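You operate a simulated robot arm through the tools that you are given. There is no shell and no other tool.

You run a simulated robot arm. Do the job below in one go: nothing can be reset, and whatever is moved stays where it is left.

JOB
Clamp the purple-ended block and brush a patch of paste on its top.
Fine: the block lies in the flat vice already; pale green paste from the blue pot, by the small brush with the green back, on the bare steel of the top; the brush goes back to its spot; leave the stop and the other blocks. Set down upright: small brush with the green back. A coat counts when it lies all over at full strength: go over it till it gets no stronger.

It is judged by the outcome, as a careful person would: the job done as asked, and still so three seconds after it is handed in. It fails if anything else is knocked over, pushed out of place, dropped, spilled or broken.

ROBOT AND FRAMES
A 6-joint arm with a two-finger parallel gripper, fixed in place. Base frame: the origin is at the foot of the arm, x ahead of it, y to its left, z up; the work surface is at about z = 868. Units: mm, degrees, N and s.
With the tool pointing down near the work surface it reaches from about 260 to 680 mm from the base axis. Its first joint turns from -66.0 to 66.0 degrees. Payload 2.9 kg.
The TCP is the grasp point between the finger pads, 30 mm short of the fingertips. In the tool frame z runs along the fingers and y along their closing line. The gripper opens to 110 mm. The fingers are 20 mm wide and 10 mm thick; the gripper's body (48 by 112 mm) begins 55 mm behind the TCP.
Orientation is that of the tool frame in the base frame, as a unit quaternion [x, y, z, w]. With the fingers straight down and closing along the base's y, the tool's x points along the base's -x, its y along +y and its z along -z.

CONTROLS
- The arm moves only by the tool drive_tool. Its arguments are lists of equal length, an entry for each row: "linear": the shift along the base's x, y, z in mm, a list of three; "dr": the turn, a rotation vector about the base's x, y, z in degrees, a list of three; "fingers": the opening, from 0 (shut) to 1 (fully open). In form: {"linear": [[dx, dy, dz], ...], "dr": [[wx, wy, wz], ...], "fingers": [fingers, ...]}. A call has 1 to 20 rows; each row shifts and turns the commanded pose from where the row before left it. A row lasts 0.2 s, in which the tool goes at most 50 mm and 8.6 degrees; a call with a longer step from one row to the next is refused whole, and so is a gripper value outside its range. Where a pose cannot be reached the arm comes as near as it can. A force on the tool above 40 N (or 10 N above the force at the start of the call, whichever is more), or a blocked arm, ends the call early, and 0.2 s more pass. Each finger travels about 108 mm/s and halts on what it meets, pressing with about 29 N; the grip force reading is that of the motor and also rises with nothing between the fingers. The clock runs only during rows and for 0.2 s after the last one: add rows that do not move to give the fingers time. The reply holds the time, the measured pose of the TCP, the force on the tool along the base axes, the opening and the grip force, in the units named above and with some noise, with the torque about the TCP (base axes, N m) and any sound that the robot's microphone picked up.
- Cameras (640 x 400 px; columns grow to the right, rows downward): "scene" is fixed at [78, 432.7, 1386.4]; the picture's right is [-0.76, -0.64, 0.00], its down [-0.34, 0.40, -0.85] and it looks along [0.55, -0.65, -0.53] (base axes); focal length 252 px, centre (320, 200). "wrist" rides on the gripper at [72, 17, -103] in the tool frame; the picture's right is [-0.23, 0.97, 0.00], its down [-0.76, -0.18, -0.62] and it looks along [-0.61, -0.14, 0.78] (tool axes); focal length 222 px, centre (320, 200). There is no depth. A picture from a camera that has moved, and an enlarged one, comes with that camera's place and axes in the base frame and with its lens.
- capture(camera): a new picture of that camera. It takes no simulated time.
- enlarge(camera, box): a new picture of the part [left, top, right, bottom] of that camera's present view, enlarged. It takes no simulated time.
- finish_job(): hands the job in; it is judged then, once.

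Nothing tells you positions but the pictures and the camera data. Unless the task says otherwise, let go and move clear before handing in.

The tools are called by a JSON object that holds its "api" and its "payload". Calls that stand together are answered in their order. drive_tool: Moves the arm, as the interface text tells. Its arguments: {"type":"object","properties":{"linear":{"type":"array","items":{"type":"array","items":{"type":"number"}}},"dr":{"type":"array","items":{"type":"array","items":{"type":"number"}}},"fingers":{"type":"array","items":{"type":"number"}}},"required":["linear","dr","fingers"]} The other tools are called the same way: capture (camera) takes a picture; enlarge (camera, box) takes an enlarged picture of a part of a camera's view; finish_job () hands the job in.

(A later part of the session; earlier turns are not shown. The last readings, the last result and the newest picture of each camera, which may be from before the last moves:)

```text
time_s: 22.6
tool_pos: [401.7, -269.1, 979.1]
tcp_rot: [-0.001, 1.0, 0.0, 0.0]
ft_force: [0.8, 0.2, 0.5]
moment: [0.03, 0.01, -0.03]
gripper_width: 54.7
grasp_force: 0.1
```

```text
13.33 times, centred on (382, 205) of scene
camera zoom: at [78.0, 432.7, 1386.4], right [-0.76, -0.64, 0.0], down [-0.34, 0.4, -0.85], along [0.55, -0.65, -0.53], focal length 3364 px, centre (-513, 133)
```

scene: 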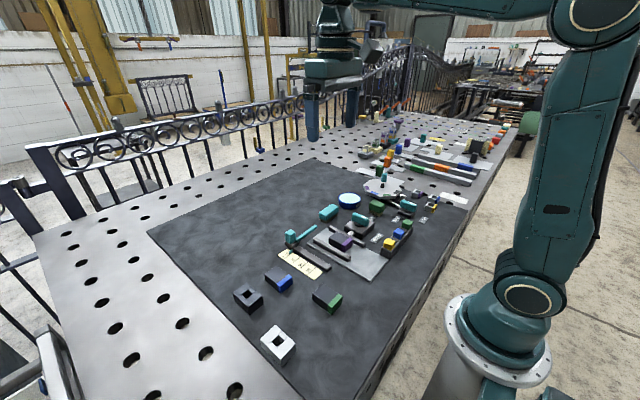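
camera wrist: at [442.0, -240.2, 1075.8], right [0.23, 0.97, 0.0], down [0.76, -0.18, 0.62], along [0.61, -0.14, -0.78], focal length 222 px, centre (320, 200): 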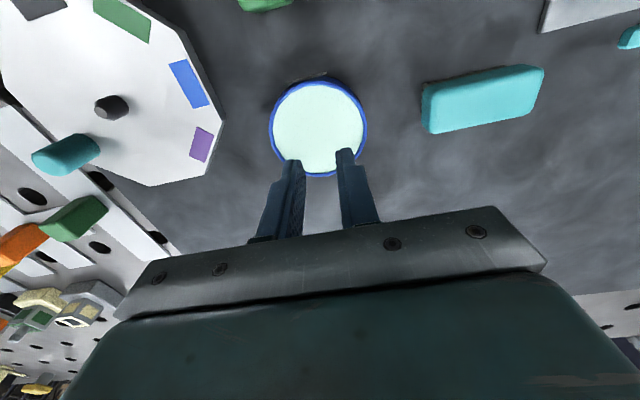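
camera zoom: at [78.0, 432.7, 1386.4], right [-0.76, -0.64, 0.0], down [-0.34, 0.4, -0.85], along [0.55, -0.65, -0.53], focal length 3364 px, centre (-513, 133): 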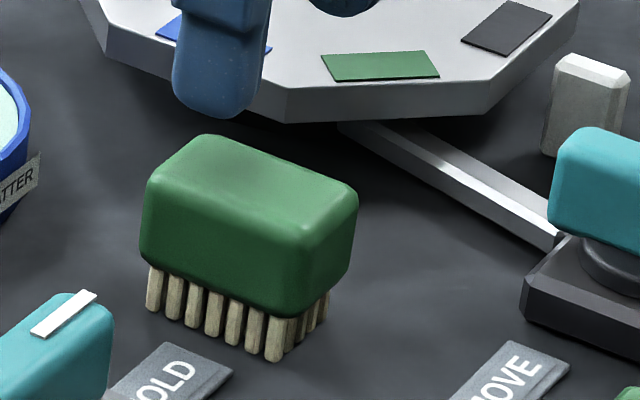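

The brush hasn't moved noticeably, centred near (402.5, −266.5). I'll regrip about 7 mm deeper with the fingers commanded fully shut for maximum force, then test with a tiny lift.

{"api": "drive_tool", "payload": {"linear": [[0.7, 2.4, -15], [0, 0, -20], [0, 0, -18], [0, 0, -12], [0, 0, -7], [0, 0, 0]], "dr": [[0, 0, 0], [0, 0, 0], [0, 0, 0], [0, 0, 0], [0, 0, 0], [0, 0, 0]], "fingers": [0.5, 0.5, 0.5, 0.5, 0.5, 0.5]}}

{"api": "drive_tool", "payload": {"linear": [[0, 0, 0], [0, 0, 0], [0, 0, 0], [0, 0, 0]], "dr": [[0, 0, 0], [0, 0, 0], [0, 0, 0], [0, 0, 0]], "fingers": [0.3, 0.0, 0.0, 0.0]}}

{"api": "enlarge", "payload": {"camera": "scene", "box": [360, 190, 405, 220]}}

```text
time_s: 24.0
tool_pos: [403.4, -265.8, 906.2]
tcp_rot: [0.001, 1.0, 0.001, 0.0]
ft_force: [0.1, -0.2, 0.0]
moment: [0.0, 0.01, 0.01]
gripper_width: 55.3
grasp_force: 0.0
```

```text
time_s: 25.0
tool_pos: [402.4, -267.1, 907.4]
tcp_rot: [0.0, 1.0, 0.0, 0.0]
ft_force: [-0.3, -1.6, -0.1]
moment: [0.03, 0.02, 0.0]
gripper_width: 33.3
grasp_force: 28.8
```

```text
13.33 times, centred on (382, 205) of scene
camera zoom: at [78.0, 432.7, 1386.4], right [-0.76, -0.64, 0.0], down [-0.34, 0.4, -0.85], along [0.55, -0.65, -0.53], focal length 3364 px, centre (-513, 133)
```

zoom: 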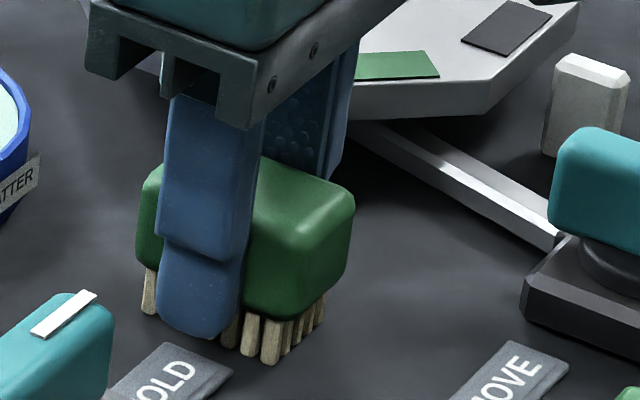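

Better overlap. Slow test lift.

{"api": "drive_tool", "payload": {"linear": [[0, 0, 2], [0, 0, 3], [0, 0, 4], [0, 0, 0]], "dr": [[0, 0, 0], [0, 0, 0], [0, 0, 0], [0, 0, 0]], "fingers": [0.0, 0.0, 0.0, 0.0]}}

{"api": "enlarge", "payload": {"camera": "scene", "box": [360, 190, 405, 220]}}

```text
time_s: 26.0
tool_pos: [403.3, -266.6, 915.6]
tcp_rot: [0.0, 1.0, 0.0, 0.0]
ft_force: [-0.1, 0.5, -0.2]
moment: [0.01, -0.03, 0.01]
gripper_width: 33.6
grasp_force: 28.8
```

```text
13.33 times, centred on (382, 205) of scene
camera zoom: at [78.0, 432.7, 1386.4], right [-0.76, -0.64, 0.0], down [-0.34, 0.4, -0.85], along [0.55, -0.65, -0.53], focal length 3364 px, centre (-513, 133)
```

zoom: 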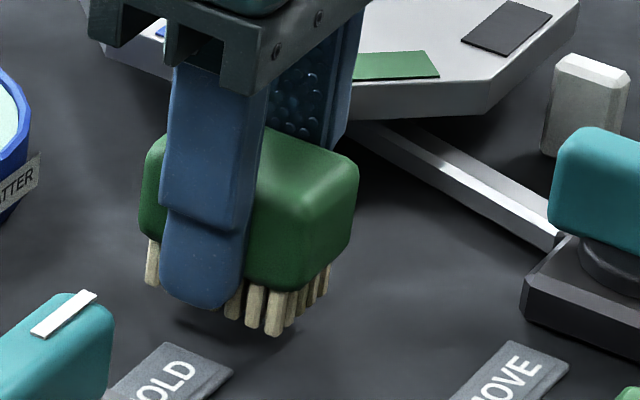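

The brush lifts cleanly now. I'll raise it and carry it over the pot, centre about (511, −257).

{"api": "drive_tool", "payload": {"linear": [[0, 0, 10], [0, 0, 20], [0, 0, 27], [18, 2, 0], [25, 2.5, 0], [25, 2.5, 0], [25, 2, 0], [15, 0.7, 0], [0, 0, 0]], "dr": [[0, 0, 0], [0, 0, 0], [0, 0, 0], [0, 0, 0], [0, 0, 0], [0, 0, 0], [0, 0, 0], [0, 0, 0], [0, 0, 0]], "fingers": [0, 0, 0, 0, 0, 0, 0, 0, 0]}}

{"api": "capture", "payload": {"camera": "wrist"}}

{"api": "enlarge", "payload": {"camera": "scene", "box": [310, 150, 400, 210]}}

```text
time_s: 28.0
tool_pos: [510.5, -254.8, 972.5]
tcp_rot: [0.0, 1.0, 0.0, 0.0]
ft_force: [0.0, 1.6, -0.3]
moment: [-0.01, -0.01, -0.01]
gripper_width: 33.3
grasp_force: 28.9
```

```text
taken
camera wrist: at [438.2, -237.6, 1075.1], right [0.23, 0.97, 0.0], down [0.76, -0.18, 0.62], along [0.61, -0.14, -0.78], focal length 222 px, centre (320, 200)
```

wrist: 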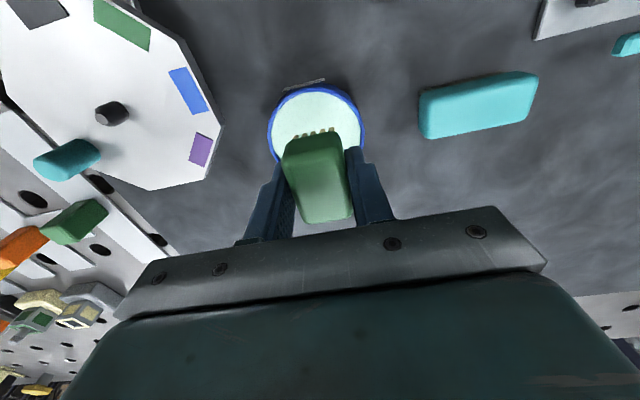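

```text
6.67 times, centred on (355, 180) of scene
camera zoom: at [78.0, 432.7, 1386.4], right [-0.76, -0.64, 0.0], down [-0.34, 0.4, -0.85], along [0.55, -0.65, -0.53], focal length 1682 px, centre (87, 333)
```

zoom: 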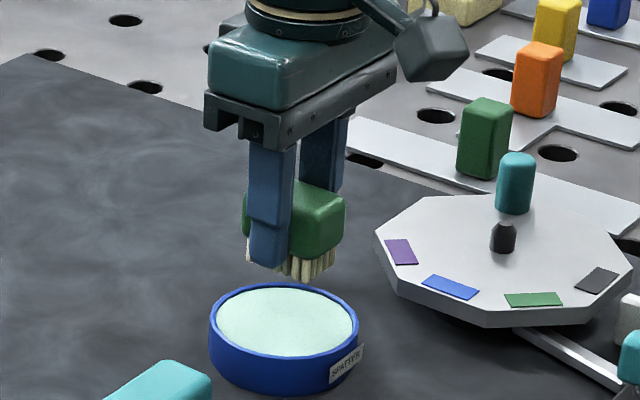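

The bristles are centred over the paste, about 43 mm up. I'll descend to just above the paste and check.

{"api": "drive_tool", "payload": {"linear": [[0, 0, -12], [0, 0, -14], [0, 0, -10], [0, 0, 0]], "dr": [[0, 0, 0], [0, 0, 0], [0, 0, 0], [0, 0, 0]], "fingers": [0, 0, 0, 0]}}

{"api": "enlarge", "payload": {"camera": "wrist", "box": [230, 90, 410, 240]}}

{"api": "enlarge", "payload": {"camera": "scene", "box": [325, 170, 385, 210]}}

```text
time_s: 29.0
tool_pos: [511.2, -257.5, 936.5]
tcp_rot: [0.0, 1.0, -0.001, 0.0]
ft_force: [0.1, -1.1, -0.9]
moment: [0.01, 0.0, 0.0]
gripper_width: 33.5
grasp_force: 29.1
```

```text
2.67 times, centred on (320, 165) of wrist
camera zoom: at [438.6, -238.4, 1039.1], right [0.23, 0.97, 0.0], down [0.76, -0.18, 0.62], along [0.61, -0.14, -0.78], focal length 592 px, centre (320, 293)
```

zoom: 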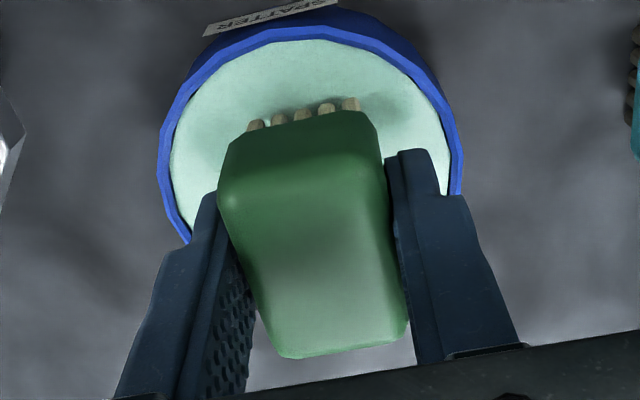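

```text
10.00 times, centred on (355, 190) of scene
camera zoom: at [78.0, 432.7, 1386.4], right [-0.76, -0.64, 0.0], down [-0.34, 0.4, -0.85], along [0.55, -0.65, -0.53], focal length 2523 px, centre (-30, 300)
```

zoom: 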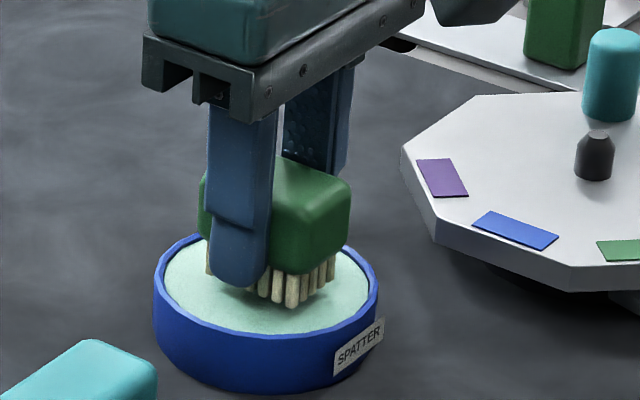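

Still a few mm above the paste and well centred. I'll descend in small steps until the bristles touch.

{"api": "drive_tool", "payload": {"linear": [[0, 0, -2], [0, 0, -2], [0, 0, -2], [0, 0, 0]], "dr": [[0, 0, 0], [0, 0, 0], [0, 0, 0], [0, 0, 0]], "fingers": [0, 0, 0, 0]}}

{"api": "enlarge", "payload": {"camera": "scene", "box": [325, 170, 385, 210]}}

```text
time_s: 30.0
tool_pos: [511.7, -256.0, 931.3]
tcp_rot: [0.0, 1.0, 0.0, -0.001]
ft_force: [-2.2, 0.8, 7.2]
moment: [0.01, 0.12, 0.0]
gripper_width: 33.2
grasp_force: 29.2
```

```text
10.00 times, centred on (355, 190) of scene
camera zoom: at [77.8, 432.7, 1386.4], right [-0.76, -0.64, 0.0], down [-0.34, 0.4, -0.85], along [0.55, -0.65, -0.53], focal length 2523 px, centre (-30, 300)
```

zoom: 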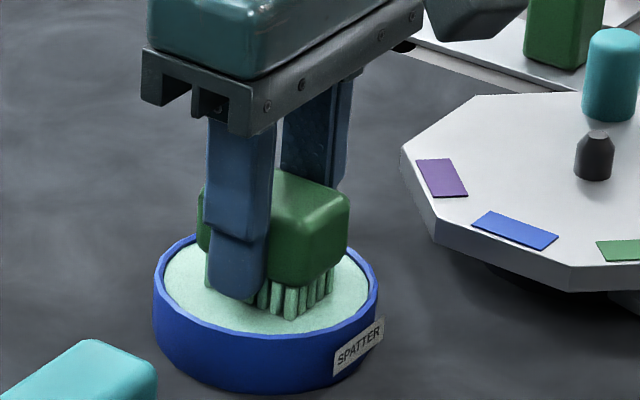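

The bristles have turned pale green with light contact, so they're loaded. I'll lift clear slowly and check.

{"api": "drive_tool", "payload": {"linear": [[0, 0, 3], [0, 0, 5], [0, 0, 10], [0, 0, 15], [0, 0, 15], [0, 0, 0]], "dr": [[0, 0, 0], [0, 0, 0], [0, 0, 0], [0, 0, 0], [0, 0, 0], [0, 0, 0]], "fingers": [0, 0, 0, 0, 0, 0]}}

{"api": "enlarge", "payload": {"camera": "scene", "box": [325, 160, 385, 200]}}

```text
time_s: 31.4
tool_pos: [511.9, -258.1, 978.6]
tcp_rot: [0.0, 1.0, 0.0, -0.001]
ft_force: [0.0, -0.3, 0.1]
moment: [0.01, 0.04, 0.0]
gripper_width: 33.3
grasp_force: 29.4
```

```text
10.00 times, centred on (355, 180) of scene
camera zoom: at [78.0, 432.7, 1386.4], right [-0.76, -0.64, 0.0], down [-0.34, 0.4, -0.85], along [0.55, -0.65, -0.53], focal length 2523 px, centre (-30, 400)
```

zoom: 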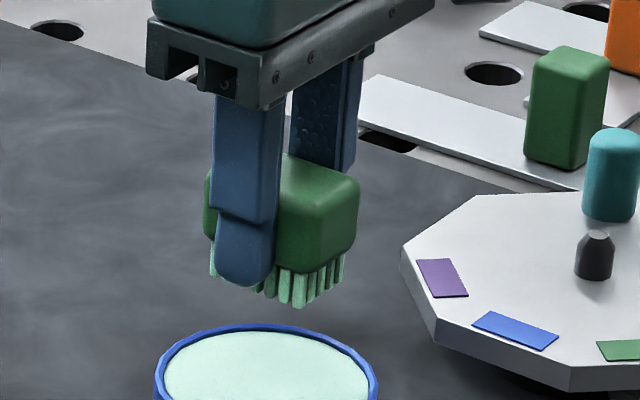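

The brush is loaded and clean of drips. I'll carry it over the block, whose bare steel I put at x 382–428, y −51 to −13, z ≈ 896.

{"api": "drive_tool", "payload": {"linear": [[-8, 18, 0], [-14, 30, 0], [-16, 34, 0], [-18, 36, 0], [-18, 36, 0], [-16, 36, 0], [-11, 25, 0], [-5, 10, 0], [0, 0, 0]], "dr": [[0, 0, 0], [0, 0, 0], [0, 0, 0], [0, 0, 0], [0, 0, 0], [0, 0, 0], [0, 0, 0], [0, 0, 0], [0, 0, 0]], "fingers": [0, 0, 0, 0, 0, 0, 0, 0, 0]}}

{"api": "capture", "payload": {"camera": "wrist"}}

{"api": "enlarge", "payload": {"camera": "wrist", "box": [240, 60, 400, 220]}}

{"api": "enlarge", "payload": {"camera": "scene", "box": [300, 200, 375, 250]}}

```text
time_s: 33.4
tool_pos: [404.7, -30.9, 979.0]
tcp_rot: [0.0, 1.0, 0.0, 0.001]
ft_force: [0.1, -0.2, 0.6]
moment: [-0.02, -0.01, 0.01]
gripper_width: 33.2
grasp_force: 29.1
```

```text
taken
camera wrist: at [332.2, -12.6, 1080.5], right [0.23, 0.97, 0.0], down [0.76, -0.18, 0.62], along [0.61, -0.14, -0.78], focal length 222 px, centre (320, 200)
```

wrist: 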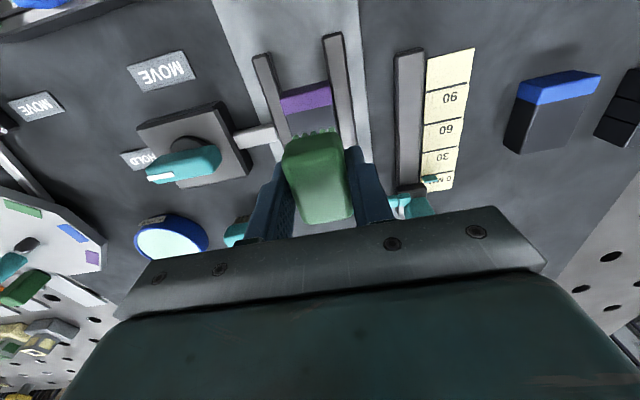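

```text
2.50 times, centred on (320, 140) of wrist
camera zoom: at [332.2, -12.6, 1080.5], right [0.23, 0.97, 0.0], down [0.76, -0.18, 0.62], along [0.61, -0.14, -0.78], focal length 555 px, centre (320, 350)
```

zoom: 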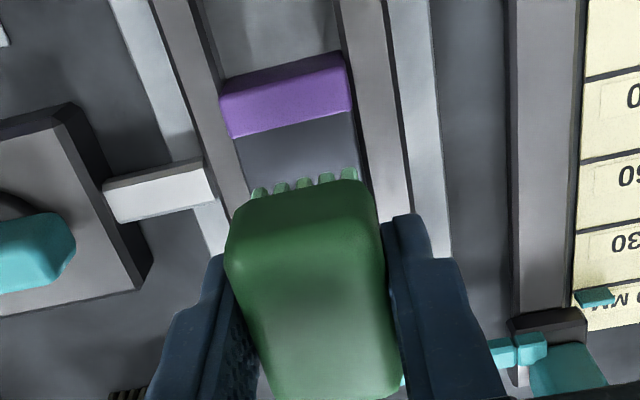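

```text
8.00 times, centred on (338, 225) of scene
camera zoom: at [78.0, 432.7, 1386.4], right [-0.76, -0.64, 0.0], down [-0.34, 0.4, -0.85], along [0.55, -0.65, -0.53], focal length 2019 px, centre (180, 0)
```

zoom: 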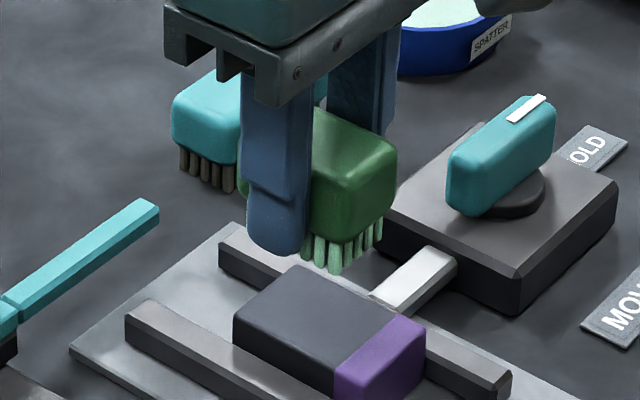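

The brush is over the steel. I put the purple boundary at x ≈ 383.5 and the bristle footprint at about 40 × 25 mm, centred on the TCP. I'll lower to a few mm above, near x 406.

{"api": "drive_tool", "payload": {"linear": [[1, -1, -12], [0, 0, -14], [0, 0, -12], [0, 0, 0]], "dr": [[0, 0, 0], [0, 0, 0], [0, 0, 0], [0, 0, 0]], "fingers": [0, 0, 0, 0]}}

{"api": "enlarge", "payload": {"camera": "wrist", "box": [240, 60, 400, 220]}}

{"api": "enlarge", "payload": {"camera": "scene", "box": [310, 210, 370, 250]}}

```text
time_s: 34.4
tool_pos: [405.2, -31.6, 939.7]
tcp_rot: [0.0, 1.0, 0.0, 0.0]
ft_force: [0.3, -0.4, -1.0]
moment: [-0.02, -0.03, 0.02]
gripper_width: 33.3
grasp_force: 29.2
```

```text
2.50 times, centred on (320, 140) of wrist
camera zoom: at [333.5, -13.4, 1043.1], right [0.23, 0.97, 0.0], down [0.76, -0.18, 0.62], along [0.61, -0.14, -0.78], focal length 555 px, centre (320, 350)
```

zoom: 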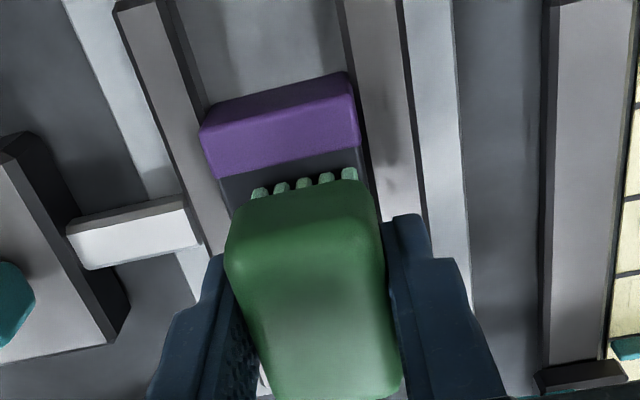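

```text
10.00 times, centred on (340, 230) of scene
camera zoom: at [78.0, 432.7, 1386.4], right [-0.76, -0.64, 0.0], down [-0.34, 0.4, -0.85], along [0.55, -0.65, -0.53], focal length 2523 px, centre (120, -100)
```

zoom: 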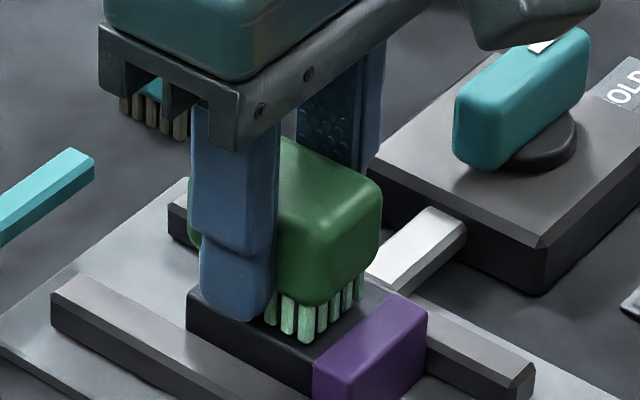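

About 4–5 mm above the steel, with a gap of about 3 mm to the purple edge. I'll ease down to contact.

{"api": "drive_tool", "payload": {"linear": [[0, 0, -1.5], [0, 0, -1.5], [0, 0, -1], [0, 0, -1], [0, 0, 0]], "dr": [[0, 0, 0], [0, 0, 0], [0, 0, 0], [0, 0, 0], [0, 0, 0]], "fingers": [0, 0, 0, 0, 0]}}

{"api": "enlarge", "payload": {"camera": "scene", "box": [310, 210, 370, 250]}}

```text
time_s: 35.6
tool_pos: [407.9, -30.8, 937.5]
tcp_rot: [0.0, 1.0, 0.0, 0.002]
ft_force: [-2.1, 2.0, 25.5]
moment: [0.06, -0.06, 0.0]
gripper_width: 33.6
grasp_force: 29.4
```

```text
10.00 times, centred on (340, 230) of scene
camera zoom: at [77.6, 432.7, 1386.4], right [-0.76, -0.64, 0.0], down [-0.34, 0.4, -0.85], along [0.55, -0.65, -0.53], focal length 2523 px, centre (120, -100)
```

zoom: 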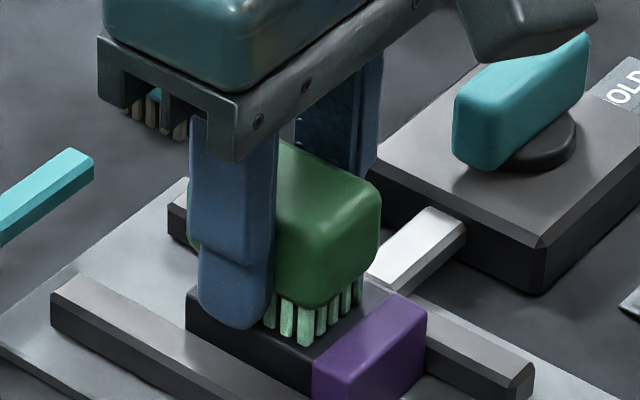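

Contact at 25 N is more than needed; I'll ease up about 1.2 mm and then brush with gentle strokes in y.

{"api": "drive_tool", "payload": {"linear": [[0, 0, 1.2], [0, 0, 0]], "dr": [[0, 0, 0], [0, 0, 0]], "fingers": [0, 0]}}

```text
time_s: 36.2
tool_pos: [407.9, -32.0, 936.6]
tcp_rot: [0.0, 1.0, -0.001, 0.0]
ft_force: [3.6, 1.1, 8.5]
moment: [0.02, -0.32, 0.05]
gripper_width: 33.2
grasp_force: 29.6
```

{"api": "drive_tool", "payload": {"linear": [[0, -3, 0], [0, -3, 0], [0, -3, 0], [0, 3, 0], [0, 3, 0], [0, 3, 0], [0, 3, 0], [0, 3, 0], [0, 3, 0], [0, -3, 0], [0, -3, 0], [0, -3, 0], [0, 0, 0]], "dr": [[0, 0, 0], [0, 0, 0], [0, 0, 0], [0, 0, 0], [0, 0, 0], [0, 0, 0], [0, 0, 0], [0, 0, 0], [0, 0, 0], [0, 0, 0], [0, 0, 0], [0, 0, 0], [0, 0, 0]], "fingers": [0, 0, 0, 0, 0, 0, 0, 0, 0, 0, 0, 0, 0]}}

{"api": "enlarge", "payload": {"camera": "wrist", "box": [240, 60, 400, 220]}}

{"api": "enlarge", "payload": {"camera": "scene", "box": [310, 210, 370, 250]}}

```text
time_s: 39.0
tool_pos: [406.1, -31.9, 937.5]
tcp_rot: [-0.001, 1.0, 0.0, 0.001]
ft_force: [0.2, 0.5, -0.2]
moment: [-0.01, 0.01, 0.0]
gripper_width: 33.1
grasp_force: 29.1
```

```text
2.50 times, centred on (320, 140) of wrist
camera zoom: at [333.5, -14.3, 1039.5], right [0.23, 0.97, 0.0], down [0.76, -0.18, 0.62], along [0.61, -0.14, -0.78], focal length 555 px, centre (320, 350)
```

zoom: 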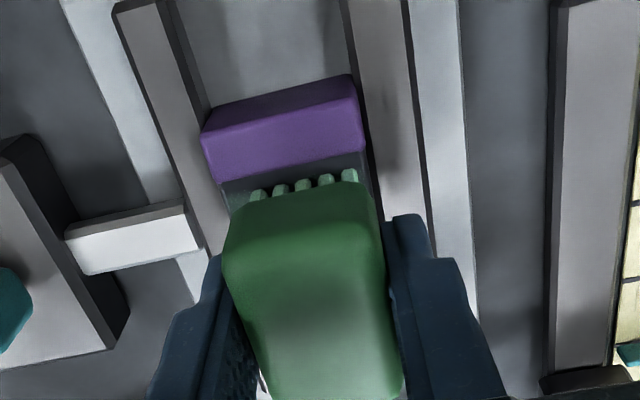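

```text
10.00 times, centred on (340, 230) of scene
camera zoom: at [78.0, 432.7, 1386.4], right [-0.76, -0.64, 0.0], down [-0.34, 0.4, -0.85], along [0.55, -0.65, -0.53], focal length 2523 px, centre (120, -100)
```

zoom: 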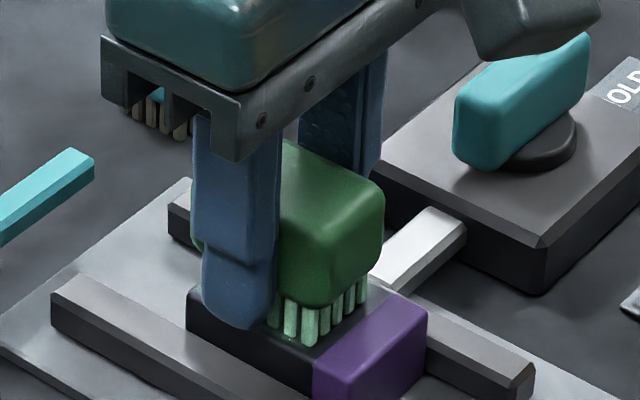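

A faint tint has appeared but the contact force is nearly zero. I'll lower by 1 mm and check the force.

{"api": "drive_tool", "payload": {"linear": [[0, 0, -0.8], [0, 0, 0]], "dr": [[0, 0, 0], [0, 0, 0]], "fingers": [0, 0]}}

```text
time_s: 39.6
tool_pos: [407.4, -33.0, 936.4]
tcp_rot: [0.0, 1.0, -0.001, 0.001]
ft_force: [-2.5, -0.7, 6.9]
moment: [-0.02, -0.08, -0.03]
gripper_width: 33.3
grasp_force: 29.1
```

Light contact is restored. More strokes across the full width.

{"api": "drive_tool", "payload": {"linear": [[0, -4, 0], [0, -4, 0], [0, -2, 0], [0, 4, 0], [0, 4, 0], [0, 4, 0], [0, 4, 0], [0, 3, 0], [1.5, 0, 0], [0, -4, 0], [0, -4, 0], [0, -4, 0], [0, -4, 0], [0, -3, 0], [1.5, 0, 0], [0, 4, 0], [0, 4, 0], [0, 4, 0], [0, 4, 0], [0, 3, 0]], "dr": [[0, 0, 0], [0, 0, 0], [0, 0, 0], [0, 0, 0], [0, 0, 0], [0, 0, 0], [0, 0, 0], [0, 0, 0], [0, 0, 0], [0, 0, 0], [0, 0, 0], [0, 0, 0], [0, 0, 0], [0, 0, 0], [0, 0, 0], [0, 0, 0], [0, 0, 0], [0, 0, 0], [0, 0, 0], [0, 0, 0]], "fingers": [0, 0, 0, 0, 0, 0, 0, 0, 0, 0, 0, 0, 0, 0, 0, 0, 0, 0, 0, 0]}}

{"api": "enlarge", "payload": {"camera": "wrist", "box": [240, 60, 400, 220]}}

{"api": "enlarge", "payload": {"camera": "scene", "box": [310, 210, 370, 250]}}

```text
time_s: 43.8
tool_pos: [410.3, -24.5, 937.0]
tcp_rot: [0.0, 1.0, 0.0, -0.001]
ft_force: [0.2, -1.0, 2.9]
moment: [-0.06, -0.07, -0.02]
gripper_width: 33.4
grasp_force: 29.2
```

```text
2.50 times, centred on (320, 140) of wrist
camera zoom: at [337.1, -6.0, 1039.0], right [0.23, 0.97, 0.0], down [0.76, -0.18, 0.62], along [0.61, -0.14, -0.78], focal length 555 px, centre (320, 350)
```

zoom: 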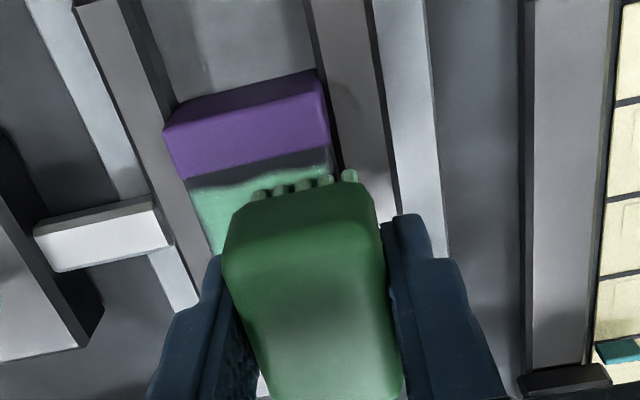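

```text
10.00 times, centred on (340, 230) of scene
camera zoom: at [77.9, 432.6, 1386.4], right [-0.76, -0.64, 0.0], down [-0.34, 0.4, -0.85], along [0.55, -0.65, -0.53], focal length 2523 px, centre (120, -100)
```

zoom: 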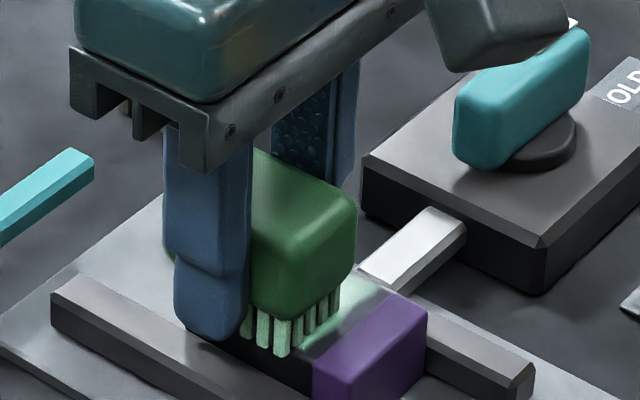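

Pale green coat is building; a bare strip of about 4 mm remains beside the purple end. I'll shift the strokes back towards it in small steps, stopping just short of the purple.

{"api": "drive_tool", "payload": {"linear": [[-3, 0, -0.2], [-2, 0, 0], [0, -4, 0], [0, -4, 0], [0, -4, 0], [0, -4, 0], [0, -3, 0], [0, 4, 0], [0, 4, 0], [0, 4, 0], [0, 4, 0], [0, 3, 0], [0, 0, 0]], "dr": [[0, 0, 0], [0, 0, 0], [0, 0, 0], [0, 0, 0], [0, 0, 0], [0, 0, 0], [0, 0, 0], [0, 0, 0], [0, 0, 0], [0, 0, 0], [0, 0, 0], [0, 0, 0], [0, 0, 0]], "fingers": [0, 0, 0, 0, 0, 0, 0, 0, 0, 0, 0, 0, 0]}}

{"api": "enlarge", "payload": {"camera": "wrist", "box": [260, 80, 360, 150]}}

{"api": "enlarge", "payload": {"camera": "scene", "box": [310, 210, 370, 250]}}

```text
time_s: 46.6
tool_pos: [404.5, -24.8, 936.2]
tcp_rot: [0.0, 1.0, 0.0, 0.001]
ft_force: [-0.5, -5.4, 15.8]
moment: [-0.19, -0.04, -0.02]
gripper_width: 33.4
grasp_force: 29.0
```

```text
5.71 times, centred on (310, 115) of wrist
camera zoom: at [331.4, -6.3, 1038.5], right [0.23, 0.97, 0.0], down [0.76, -0.18, 0.62], along [0.61, -0.14, -0.78], focal length 1269 px, centre (377, 686)
```

zoom: 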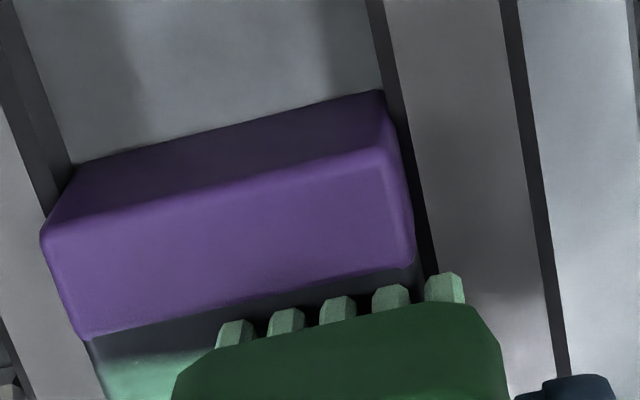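

```text
10.00 times, centred on (340, 230) of scene
camera zoom: at [77.8, 432.5, 1386.5], right [-0.76, -0.64, 0.0], down [-0.34, 0.4, -0.85], along [0.55, -0.65, -0.53], focal length 2523 px, centre (120, -100)
```

zoom: 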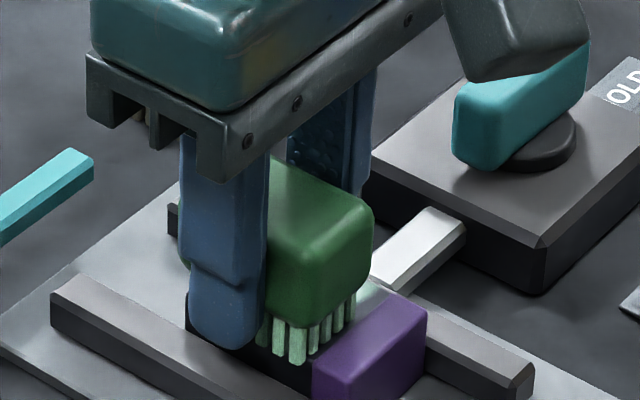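

About 2–2.5 mm of bare strip remains. One more small step of 1.5 mm with strokes.

{"api": "drive_tool", "payload": {"linear": [[-1.5, 0, 0.2], [0, -4, 0], [0, -4, 0], [0, -4, 0], [0, -4, 0], [0, -3, 0], [0, 4, 0], [0, 4, 0], [0, 4, 0], [0, 4, 0], [0, 3, 0], [0, -4, 0], [0, -4, 0], [0, -4, 0], [0, -4, 0], [0, -3, 0], [0, 0, 0]], "dr": [[0, 0, 0], [0, 0, 0], [0, 0, 0], [0, 0, 0], [0, 0, 0], [0, 0, 0], [0, 0, 0], [0, 0, 0], [0, 0, 0], [0, 0, 0], [0, 0, 0], [0, 0, 0], [0, 0, 0], [0, 0, 0], [0, 0, 0], [0, 0, 0], [0, 0, 0]], "fingers": [0, 0, 0, 0, 0, 0, 0, 0, 0, 0, 0, 0, 0, 0, 0, 0, 0]}}

{"api": "enlarge", "payload": {"camera": "wrist", "box": [280, 80, 380, 150]}}

{"api": "enlarge", "payload": {"camera": "scene", "box": [310, 210, 370, 250]}}

```text
time_s: 50.2
tool_pos: [403.6, -42.7, 935.7]
tcp_rot: [0.0, 1.0, 0.0, 0.0]
ft_force: [-0.2, 1.7, 5.1]
moment: [0.05, -0.03, 0.05]
gripper_width: 33.5
grasp_force: 29.1
```

```text
5.71 times, centred on (330, 115) of wrist
camera zoom: at [331.1, -24.6, 1038.6], right [0.23, 0.97, 0.0], down [0.76, -0.18, 0.62], along [0.61, -0.14, -0.78], focal length 1269 px, centre (263, 686)
```

zoom: 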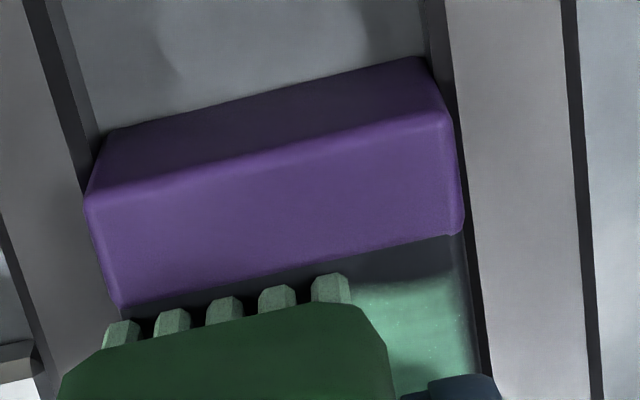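

```text
10.00 times, centred on (340, 230) of scene
camera zoom: at [77.9, 432.7, 1386.4], right [-0.76, -0.64, 0.0], down [-0.34, 0.4, -0.85], along [0.55, -0.65, -0.53], focal length 2523 px, centre (120, -100)
```

zoom: 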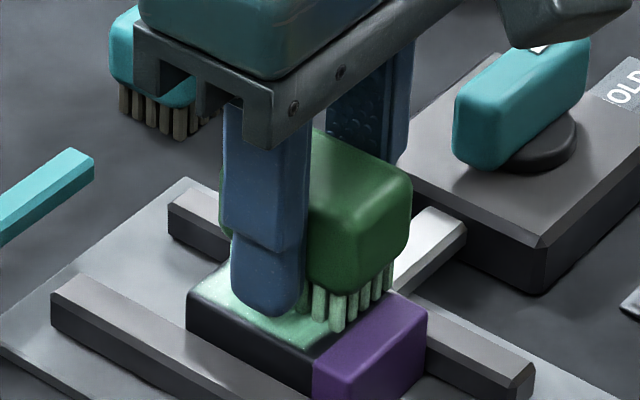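

The coat now shows clearly. I'll lift off and move aside to inspect the whole patch.

{"api": "drive_tool", "payload": {"linear": [[0, 0, 4], [0, 0, 16], [0, 0, 25], [0, -20, 10], [0, -30, 0], [0, -25, 0], [0, 0, 0]], "dr": [[0, 0, 0], [0, 0, 0], [0, 0, 0], [0, 0, 0], [0, 0, 0], [0, 0, 0], [0, 0, 0]], "fingers": [0, 0, 0, 0, 0, 0, 0]}}

{"api": "enlarge", "payload": {"camera": "wrist", "box": [360, 60, 480, 150]}}

{"api": "enlarge", "payload": {"camera": "scene", "box": [320, 225, 362, 253]}}

{"api": "capture", "payload": {"camera": "wrist"}}

```text
time_s: 51.8
tool_pos: [404.5, -118.0, 991.5]
tcp_rot: [0.001, 1.0, 0.0, 0.0]
ft_force: [0.3, -0.1, -0.5]
moment: [0.0, 0.06, 0.03]
gripper_width: 33.2
grasp_force: 29.4
```

```text
4.44 times, centred on (420, 105) of wrist
camera zoom: at [331.5, -100.3, 1094.1], right [0.23, 0.97, 0.0], down [0.76, -0.18, 0.62], along [0.61, -0.14, -0.78], focal length 987 px, centre (-124, 622)
```

zoom: 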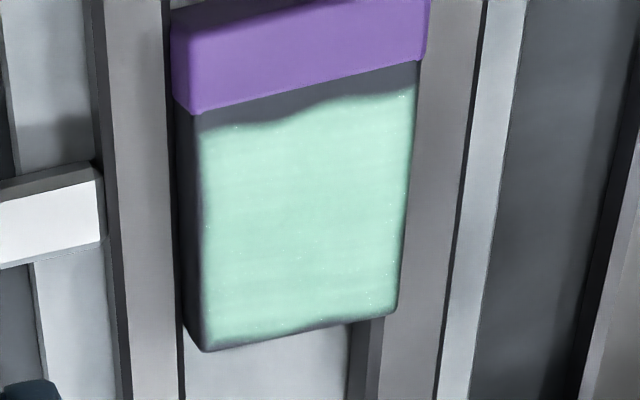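

```text
14.29 times, centred on (341, 239) of scene
camera zoom: at [78.0, 432.7, 1386.4], right [-0.76, -0.64, 0.0], down [-0.34, 0.4, -0.85], along [0.55, -0.65, -0.53], focal length 3605 px, centre (20, -357)
```

zoom: 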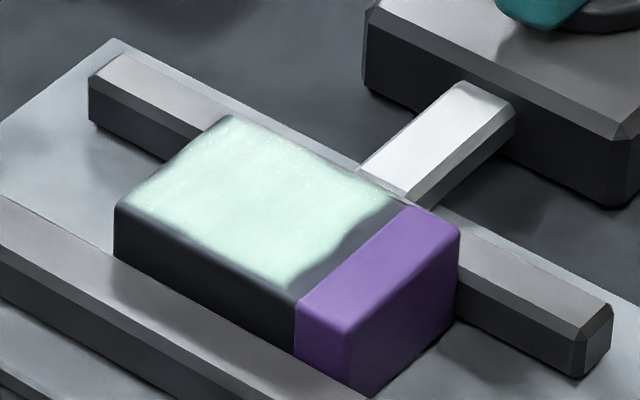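

```text
taken
camera wrist: at [331.5, -100.3, 1094.1], right [0.23, 0.97, 0.0], down [0.76, -0.18, 0.62], along [0.61, -0.14, -0.78], focal length 222 px, centre (320, 200)
```

wrist: 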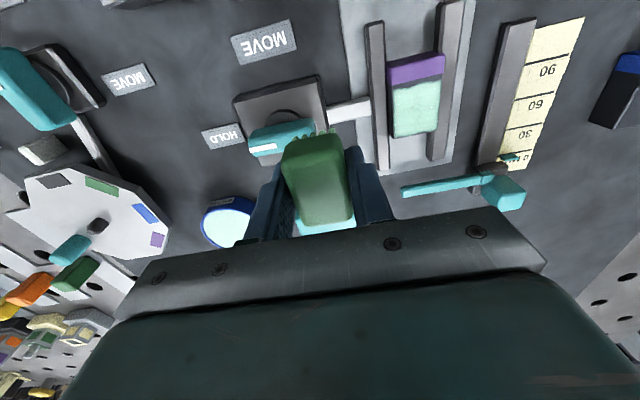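

The coat is bright and even over most of the steel, with a 3–5 mm wavy bare strip left by the purple end and thin rims elsewhere. I'll go back for strokes 1.2 mm closer to the purple, then over the far edge too.

{"api": "drive_tool", "payload": {"linear": [[0, 25, 0], [0, 30, 0], [-1.2, 20, -10], [0, 0, -25], [0, 0, -13], [0, 0, -4], [0, 0, -3], [0, 0, 0]], "dr": [[0, 0, 0], [0, 0, 0], [0, 0, 0], [0, 0, 0], [0, 0, 0], [0, 0, 0], [0, 0, 0], [0, 0, 0]], "fingers": [0, 0, 0, 0, 0, 0, 0, 0]}}

{"api": "enlarge", "payload": {"camera": "wrist", "box": [280, 80, 380, 150]}}

```text
time_s: 53.6
tool_pos: [402.8, -43.6, 936.9]
tcp_rot: [0.0, 1.0, 0.0, 0.001]
ft_force: [-1.2, 0.7, -0.4]
moment: [0.03, 0.03, -0.02]
gripper_width: 33.3
grasp_force: 28.6
```

```text
5.71 times, centred on (330, 115) of wrist
camera zoom: at [330.0, -24.9, 1038.9], right [0.23, 0.97, 0.0], down [0.76, -0.18, 0.62], along [0.61, -0.14, -0.78], focal length 1269 px, centre (263, 686)
```

zoom: 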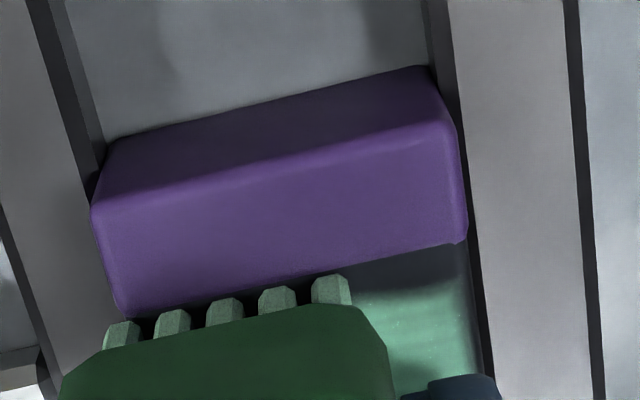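

Bristle tips are now just at the boundary line but not quite touching. I'll lower slightly and make a few strokes.

{"api": "drive_tool", "payload": {"linear": [[0, 0, -0.8], [0, 0, -0.5], [0, 0, 0]], "dr": [[0, 0, 0], [0, 0, 0], [0, 0, 0]], "fingers": [0, 0, 0]}}

```text
time_s: 54.4
tool_pos: [403.5, -42.5, 936.2]
tcp_rot: [0.0, 1.0, 0.0, 0.001]
ft_force: [-1.6, 0.0, 12.5]
moment: [0.04, 0.09, -0.03]
gripper_width: 33.4
grasp_force: 28.7
```

{"api": "drive_tool", "payload": {"linear": [[0, 4, 0], [0, 4, 0], [0, 4, 0], [0, 4, 0], [0, 4, 0], [0, -4, 0], [0, -4, 0], [0, -4, 0], [0, -4, 0], [0, -4, 0], [0, 4, 0], [0, 4, 0], [0, 4, 0], [0, 4, 0], [0, 4, 0], [0, -4, 0], [0, -4, 0], [0, -4, 0], [0, -4, 0], [0, -4, 0]], "dr": [[0, 0, 0], [0, 0, 0], [0, 0, 0], [0, 0, 0], [0, 0, 0], [0, 0, 0], [0, 0, 0], [0, 0, 0], [0, 0, 0], [0, 0, 0], [0, 0, 0], [0, 0, 0], [0, 0, 0], [0, 0, 0], [0, 0, 0], [0, 0, 0], [0, 0, 0], [0, 0, 0], [0, 0, 0], [0, 0, 0]], "fingers": [0, 0, 0, 0, 0, 0, 0, 0, 0, 0, 0, 0, 0, 0, 0, 0, 0, 0, 0, 0]}}

{"api": "enlarge", "payload": {"camera": "wrist", "box": [280, 80, 380, 150]}}

```text
time_s: 58.6
tool_pos: [401.3, -42.2, 935.0]
tcp_rot: [0.0, 1.0, 0.0, 0.0]
ft_force: [-0.9, 1.2, 3.6]
moment: [0.05, -0.05, 0.0]
gripper_width: 33.2
grasp_force: 28.9
```

```text
5.71 times, centred on (330, 115) of wrist
camera zoom: at [329.3, -24.8, 1037.4], right [0.23, 0.97, 0.0], down [0.76, -0.18, 0.62], along [0.61, -0.14, -0.78], focal length 1269 px, centre (263, 686)
```

zoom: 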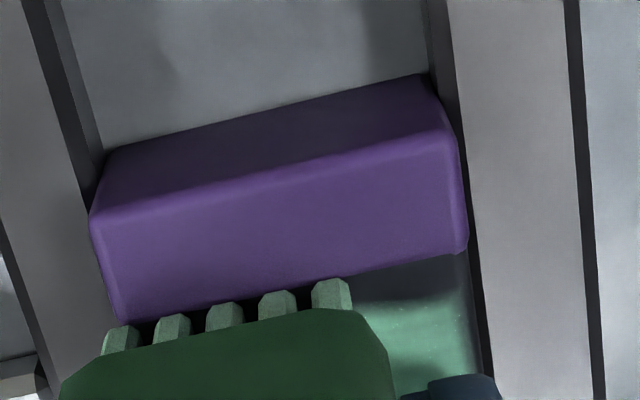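

The strip is shrinking; the paste edge trails the bristle edge by about 3 mm. I'll step another 1 mm and stroke again.

{"api": "drive_tool", "payload": {"linear": [[-1, 0, -0.2], [0, 4, 0], [0, 4, 0], [0, 4, 0], [0, 4, 0], [0, 4, 0], [0, -4, 0], [0, -4, 0], [0, -4, 0], [0, -4, 0], [0, -4, 0], [0, 4, 0], [0, 4, 0], [0, 4, 0], [0, 4, 0], [0, 4, 0], [0, 0, 0]], "dr": [[0, 0, 0], [0, 0, 0], [0, 0, 0], [0, 0, 0], [0, 0, 0], [0, 0, 0], [0, 0, 0], [0, 0, 0], [0, 0, 0], [0, 0, 0], [0, 0, 0], [0, 0, 0], [0, 0, 0], [0, 0, 0], [0, 0, 0], [0, 0, 0], [0, 0, 0]], "fingers": [0, 0, 0, 0, 0, 0, 0, 0, 0, 0, 0, 0, 0, 0, 0, 0, 0]}}

{"api": "enlarge", "payload": {"camera": "wrist", "box": [260, 80, 360, 150]}}

{"api": "enlarge", "payload": {"camera": "scene", "box": [320, 225, 362, 253]}}

```text
time_s: 62.2
tool_pos: [400.4, -21.9, 934.6]
tcp_rot: [0.0, 1.0, 0.0, 0.0]
ft_force: [-0.7, -3.5, 12.7]
moment: [-0.18, 0.0, -0.03]
gripper_width: 33.4
grasp_force: 29.1
```

```text
5.71 times, centred on (310, 115) of wrist
camera zoom: at [328.1, -4.5, 1037.1], right [0.23, 0.97, 0.0], down [0.76, -0.18, 0.62], along [0.61, -0.14, -0.78], focal length 1269 px, centre (377, 686)
```

zoom: 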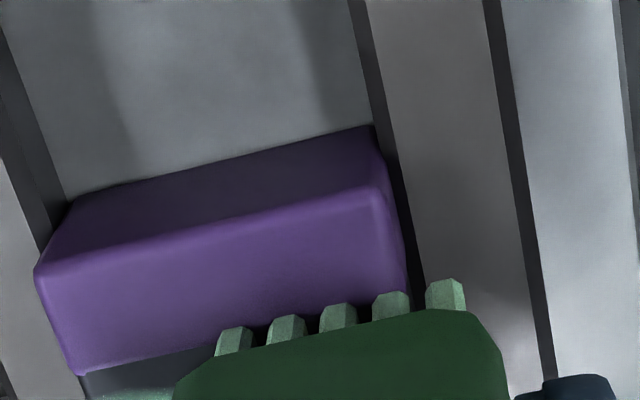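

```text
14.29 times, centred on (341, 239) of scene
camera zoom: at [77.8, 432.6, 1386.5], right [-0.76, -0.64, 0.0], down [-0.34, 0.4, -0.85], along [0.55, -0.65, -0.53], focal length 3605 px, centre (20, -357)
```

zoom: 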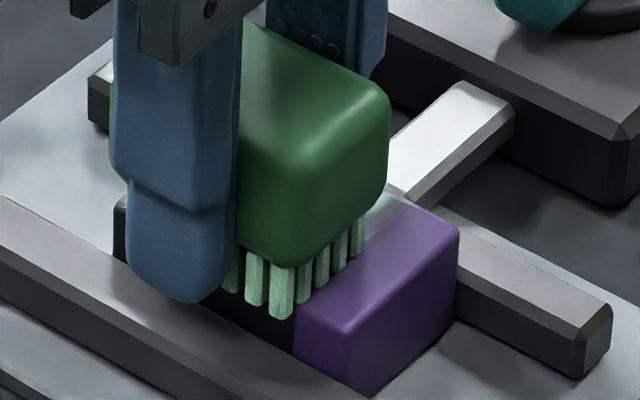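

I'll lift off and look again before going any closer.

{"api": "drive_tool", "payload": {"linear": [[0, 0, 4], [0, 0, 16], [0, 0, 25], [0, -25, 10], [0, -35, 0], [0, -35, 0], [0, 0, 0]], "dr": [[0, 0, 0], [0, 0, 0], [0, 0, 0], [0, 0, 0], [0, 0, 0], [0, 0, 0], [0, 0, 0]], "fingers": [0, 0, 0, 0, 0, 0, 0]}}

{"api": "enlarge", "payload": {"camera": "wrist", "box": [360, 60, 480, 150]}}

{"api": "enlarge", "payload": {"camera": "scene", "box": [320, 225, 362, 253]}}

{"api": "enlarge", "payload": {"camera": "scene", "box": [320, 190, 400, 245]}}

```text
time_s: 63.8
tool_pos: [400.5, -115.3, 989.3]
tcp_rot: [0.0, 1.0, 0.0, 0.0]
ft_force: [-0.1, -0.3, -0.2]
moment: [0.0, 0.01, -0.03]
gripper_width: 33.2
grasp_force: 28.7
```

```text
4.44 times, centred on (420, 105) of wrist
camera zoom: at [326.5, -98.0, 1091.9], right [0.23, 0.97, 0.0], down [0.76, -0.18, 0.62], along [0.61, -0.14, -0.78], focal length 987 px, centre (-124, 622)
```

zoom: 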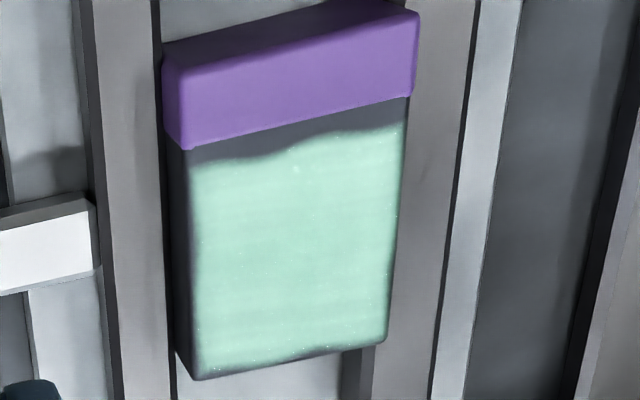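

```text
14.29 times, centred on (341, 239) of scene
camera zoom: at [78.0, 432.7, 1386.4], right [-0.76, -0.64, 0.0], down [-0.34, 0.4, -0.85], along [0.55, -0.65, -0.53], focal length 3605 px, centre (20, -357)
```

zoom: 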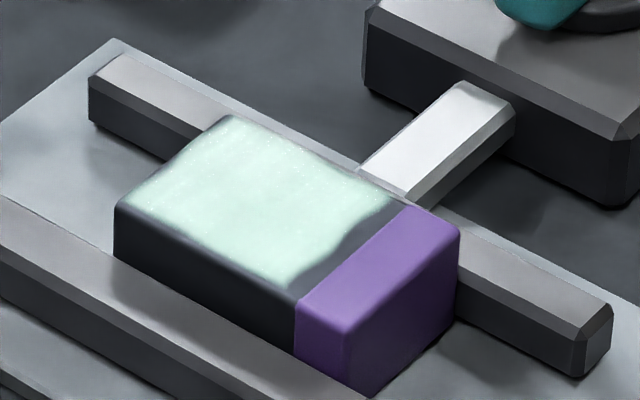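

```text
7.27 times, centred on (360, 218) of scene
camera zoom: at [78.0, 432.7, 1386.4], right [-0.76, -0.64, 0.0], down [-0.34, 0.4, -0.85], along [0.55, -0.65, -0.53], focal length 1835 px, centre (29, 73)
```

zoom: 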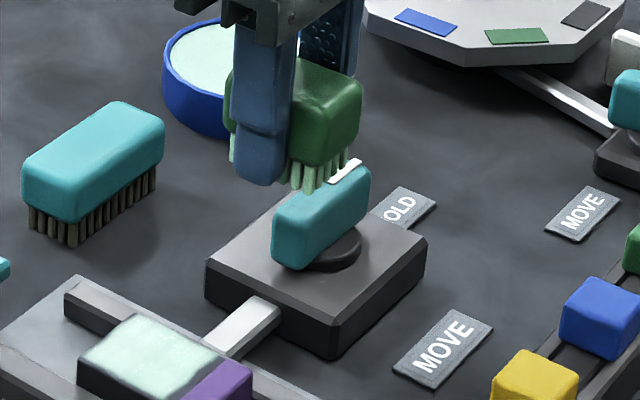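

The patch outline has not changed at all between inspections, so that wavy edge is the limit of the coat and it looks even. To be sure it gets no stronger, I'll make one more set of passes over the far part, then compare.

{"api": "drive_tool", "payload": {"linear": [[2, 25, 0], [3, 30, 0], [3, 19, -10], [0, 0, -25], [0, 0, -13], [0, 0, -4], [0, 0, -3], [0, 0, 0]], "dr": [[0, 0, 0], [0, 0, 0], [0, 0, 0], [0, 0, 0], [0, 0, 0], [0, 0, 0], [0, 0, 0], [0, 0, 0]], "fingers": [0, 0, 0, 0, 0, 0, 0, 0]}}

```text
time_s: 65.6
tool_pos: [408.8, -44.0, 934.8]
tcp_rot: [0.0, 1.0, 0.001, 0.0]
ft_force: [-4.8, 1.4, 12.4]
moment: [0.07, 0.14, 0.01]
gripper_width: 33.4
grasp_force: 29.0
```

{"api": "drive_tool", "payload": {"linear": [[0, 4, 0], [0, 4, 0], [0, 4, 0], [0, 4, 0], [0, 4, 0], [0, -4, 0], [0, -4, 0], [0, -4, 0], [0, -4, 0], [0, -4, 0], [-4, 0, 0], [0, 4, 0], [0, 4, 0], [0, 4, 0], [0, 4, 0], [0, 4, 0], [0, -4, 0], [0, -4, 0], [0, -4, 0], [0, -4, 0]], "dr": [[0, 0, 0], [0, 0, 0], [0, 0, 0], [0, 0, 0], [0, 0, 0], [0, 0, 0], [0, 0, 0], [0, 0, 0], [0, 0, 0], [0, 0, 0], [0, 0, 0], [0, 0, 0], [0, 0, 0], [0, 0, 0], [0, 0, 0], [0, 0, 0], [0, 0, 0], [0, 0, 0], [0, 0, 0], [0, 0, 0]], "fingers": [0, 0, 0, 0, 0, 0, 0, 0, 0, 0, 0, 0, 0, 0, 0, 0, 0, 0, 0, 0]}}

{"api": "drive_tool", "payload": {"linear": [[0, 0, 4], [0, 0, 16], [0, 0, 25], [0, -20, 10], [0, -30, 0], [0, -27, 0], [0, 0, 0]], "dr": [[0, 0, 0], [0, 0, 0], [0, 0, 0], [0, 0, 0], [0, 0, 0], [0, 0, 0], [0, 0, 0]], "fingers": [0, 0, 0, 0, 0, 0, 0]}}

{"api": "enlarge", "payload": {"camera": "wrist", "box": [360, 60, 480, 150]}}

{"api": "enlarge", "payload": {"camera": "scene", "box": [320, 225, 362, 253]}}

```text
time_s: 69.8
tool_pos: [404.7, -39.6, 933.6]
tcp_rot: [0.0, 1.0, 0.0, -0.001]
ft_force: [-0.3, 1.8, 4.7]
moment: [0.05, -0.04, -0.02]
gripper_width: 33.4
grasp_force: 29.1
```

```text
time_s: 71.4
tool_pos: [405.5, -116.2, 990.1]
tcp_rot: [0.0, 1.0, 0.0, 0.0]
ft_force: [0.2, -0.2, 0.2]
moment: [0.03, 0.02, 0.01]
gripper_width: 33.3
grasp_force: 29.2
```

```text
4.44 times, centred on (420, 105) of wrist
camera zoom: at [333.0, -98.7, 1092.3], right [0.23, 0.97, 0.0], down [0.76, -0.18, 0.62], along [0.61, -0.14, -0.78], focal length 987 px, centre (-124, 622)
```

zoom: 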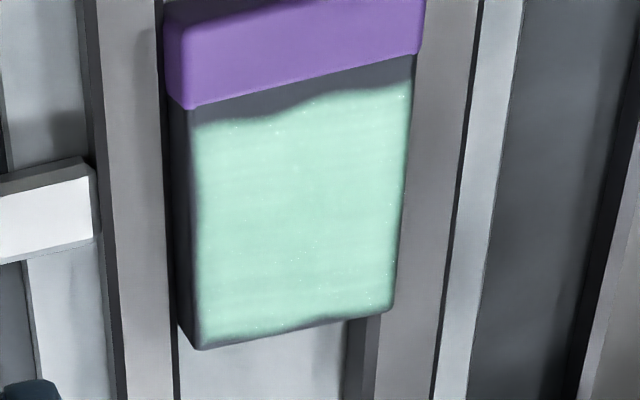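

```text
14.29 times, centred on (341, 239) of scene
camera zoom: at [78.0, 432.7, 1386.4], right [-0.76, -0.64, 0.0], down [-0.34, 0.4, -0.85], along [0.55, -0.65, -0.53], focal length 3605 px, centre (20, -357)
```

zoom: 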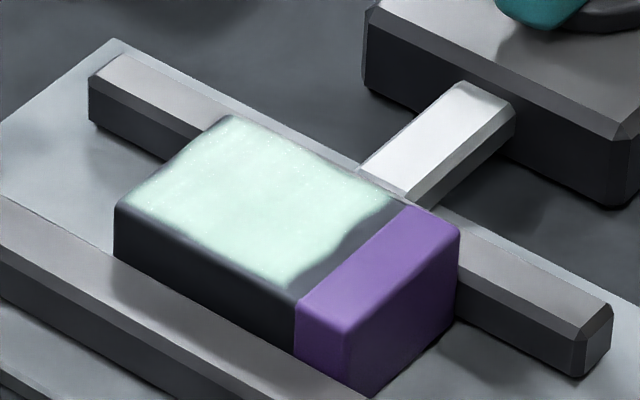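

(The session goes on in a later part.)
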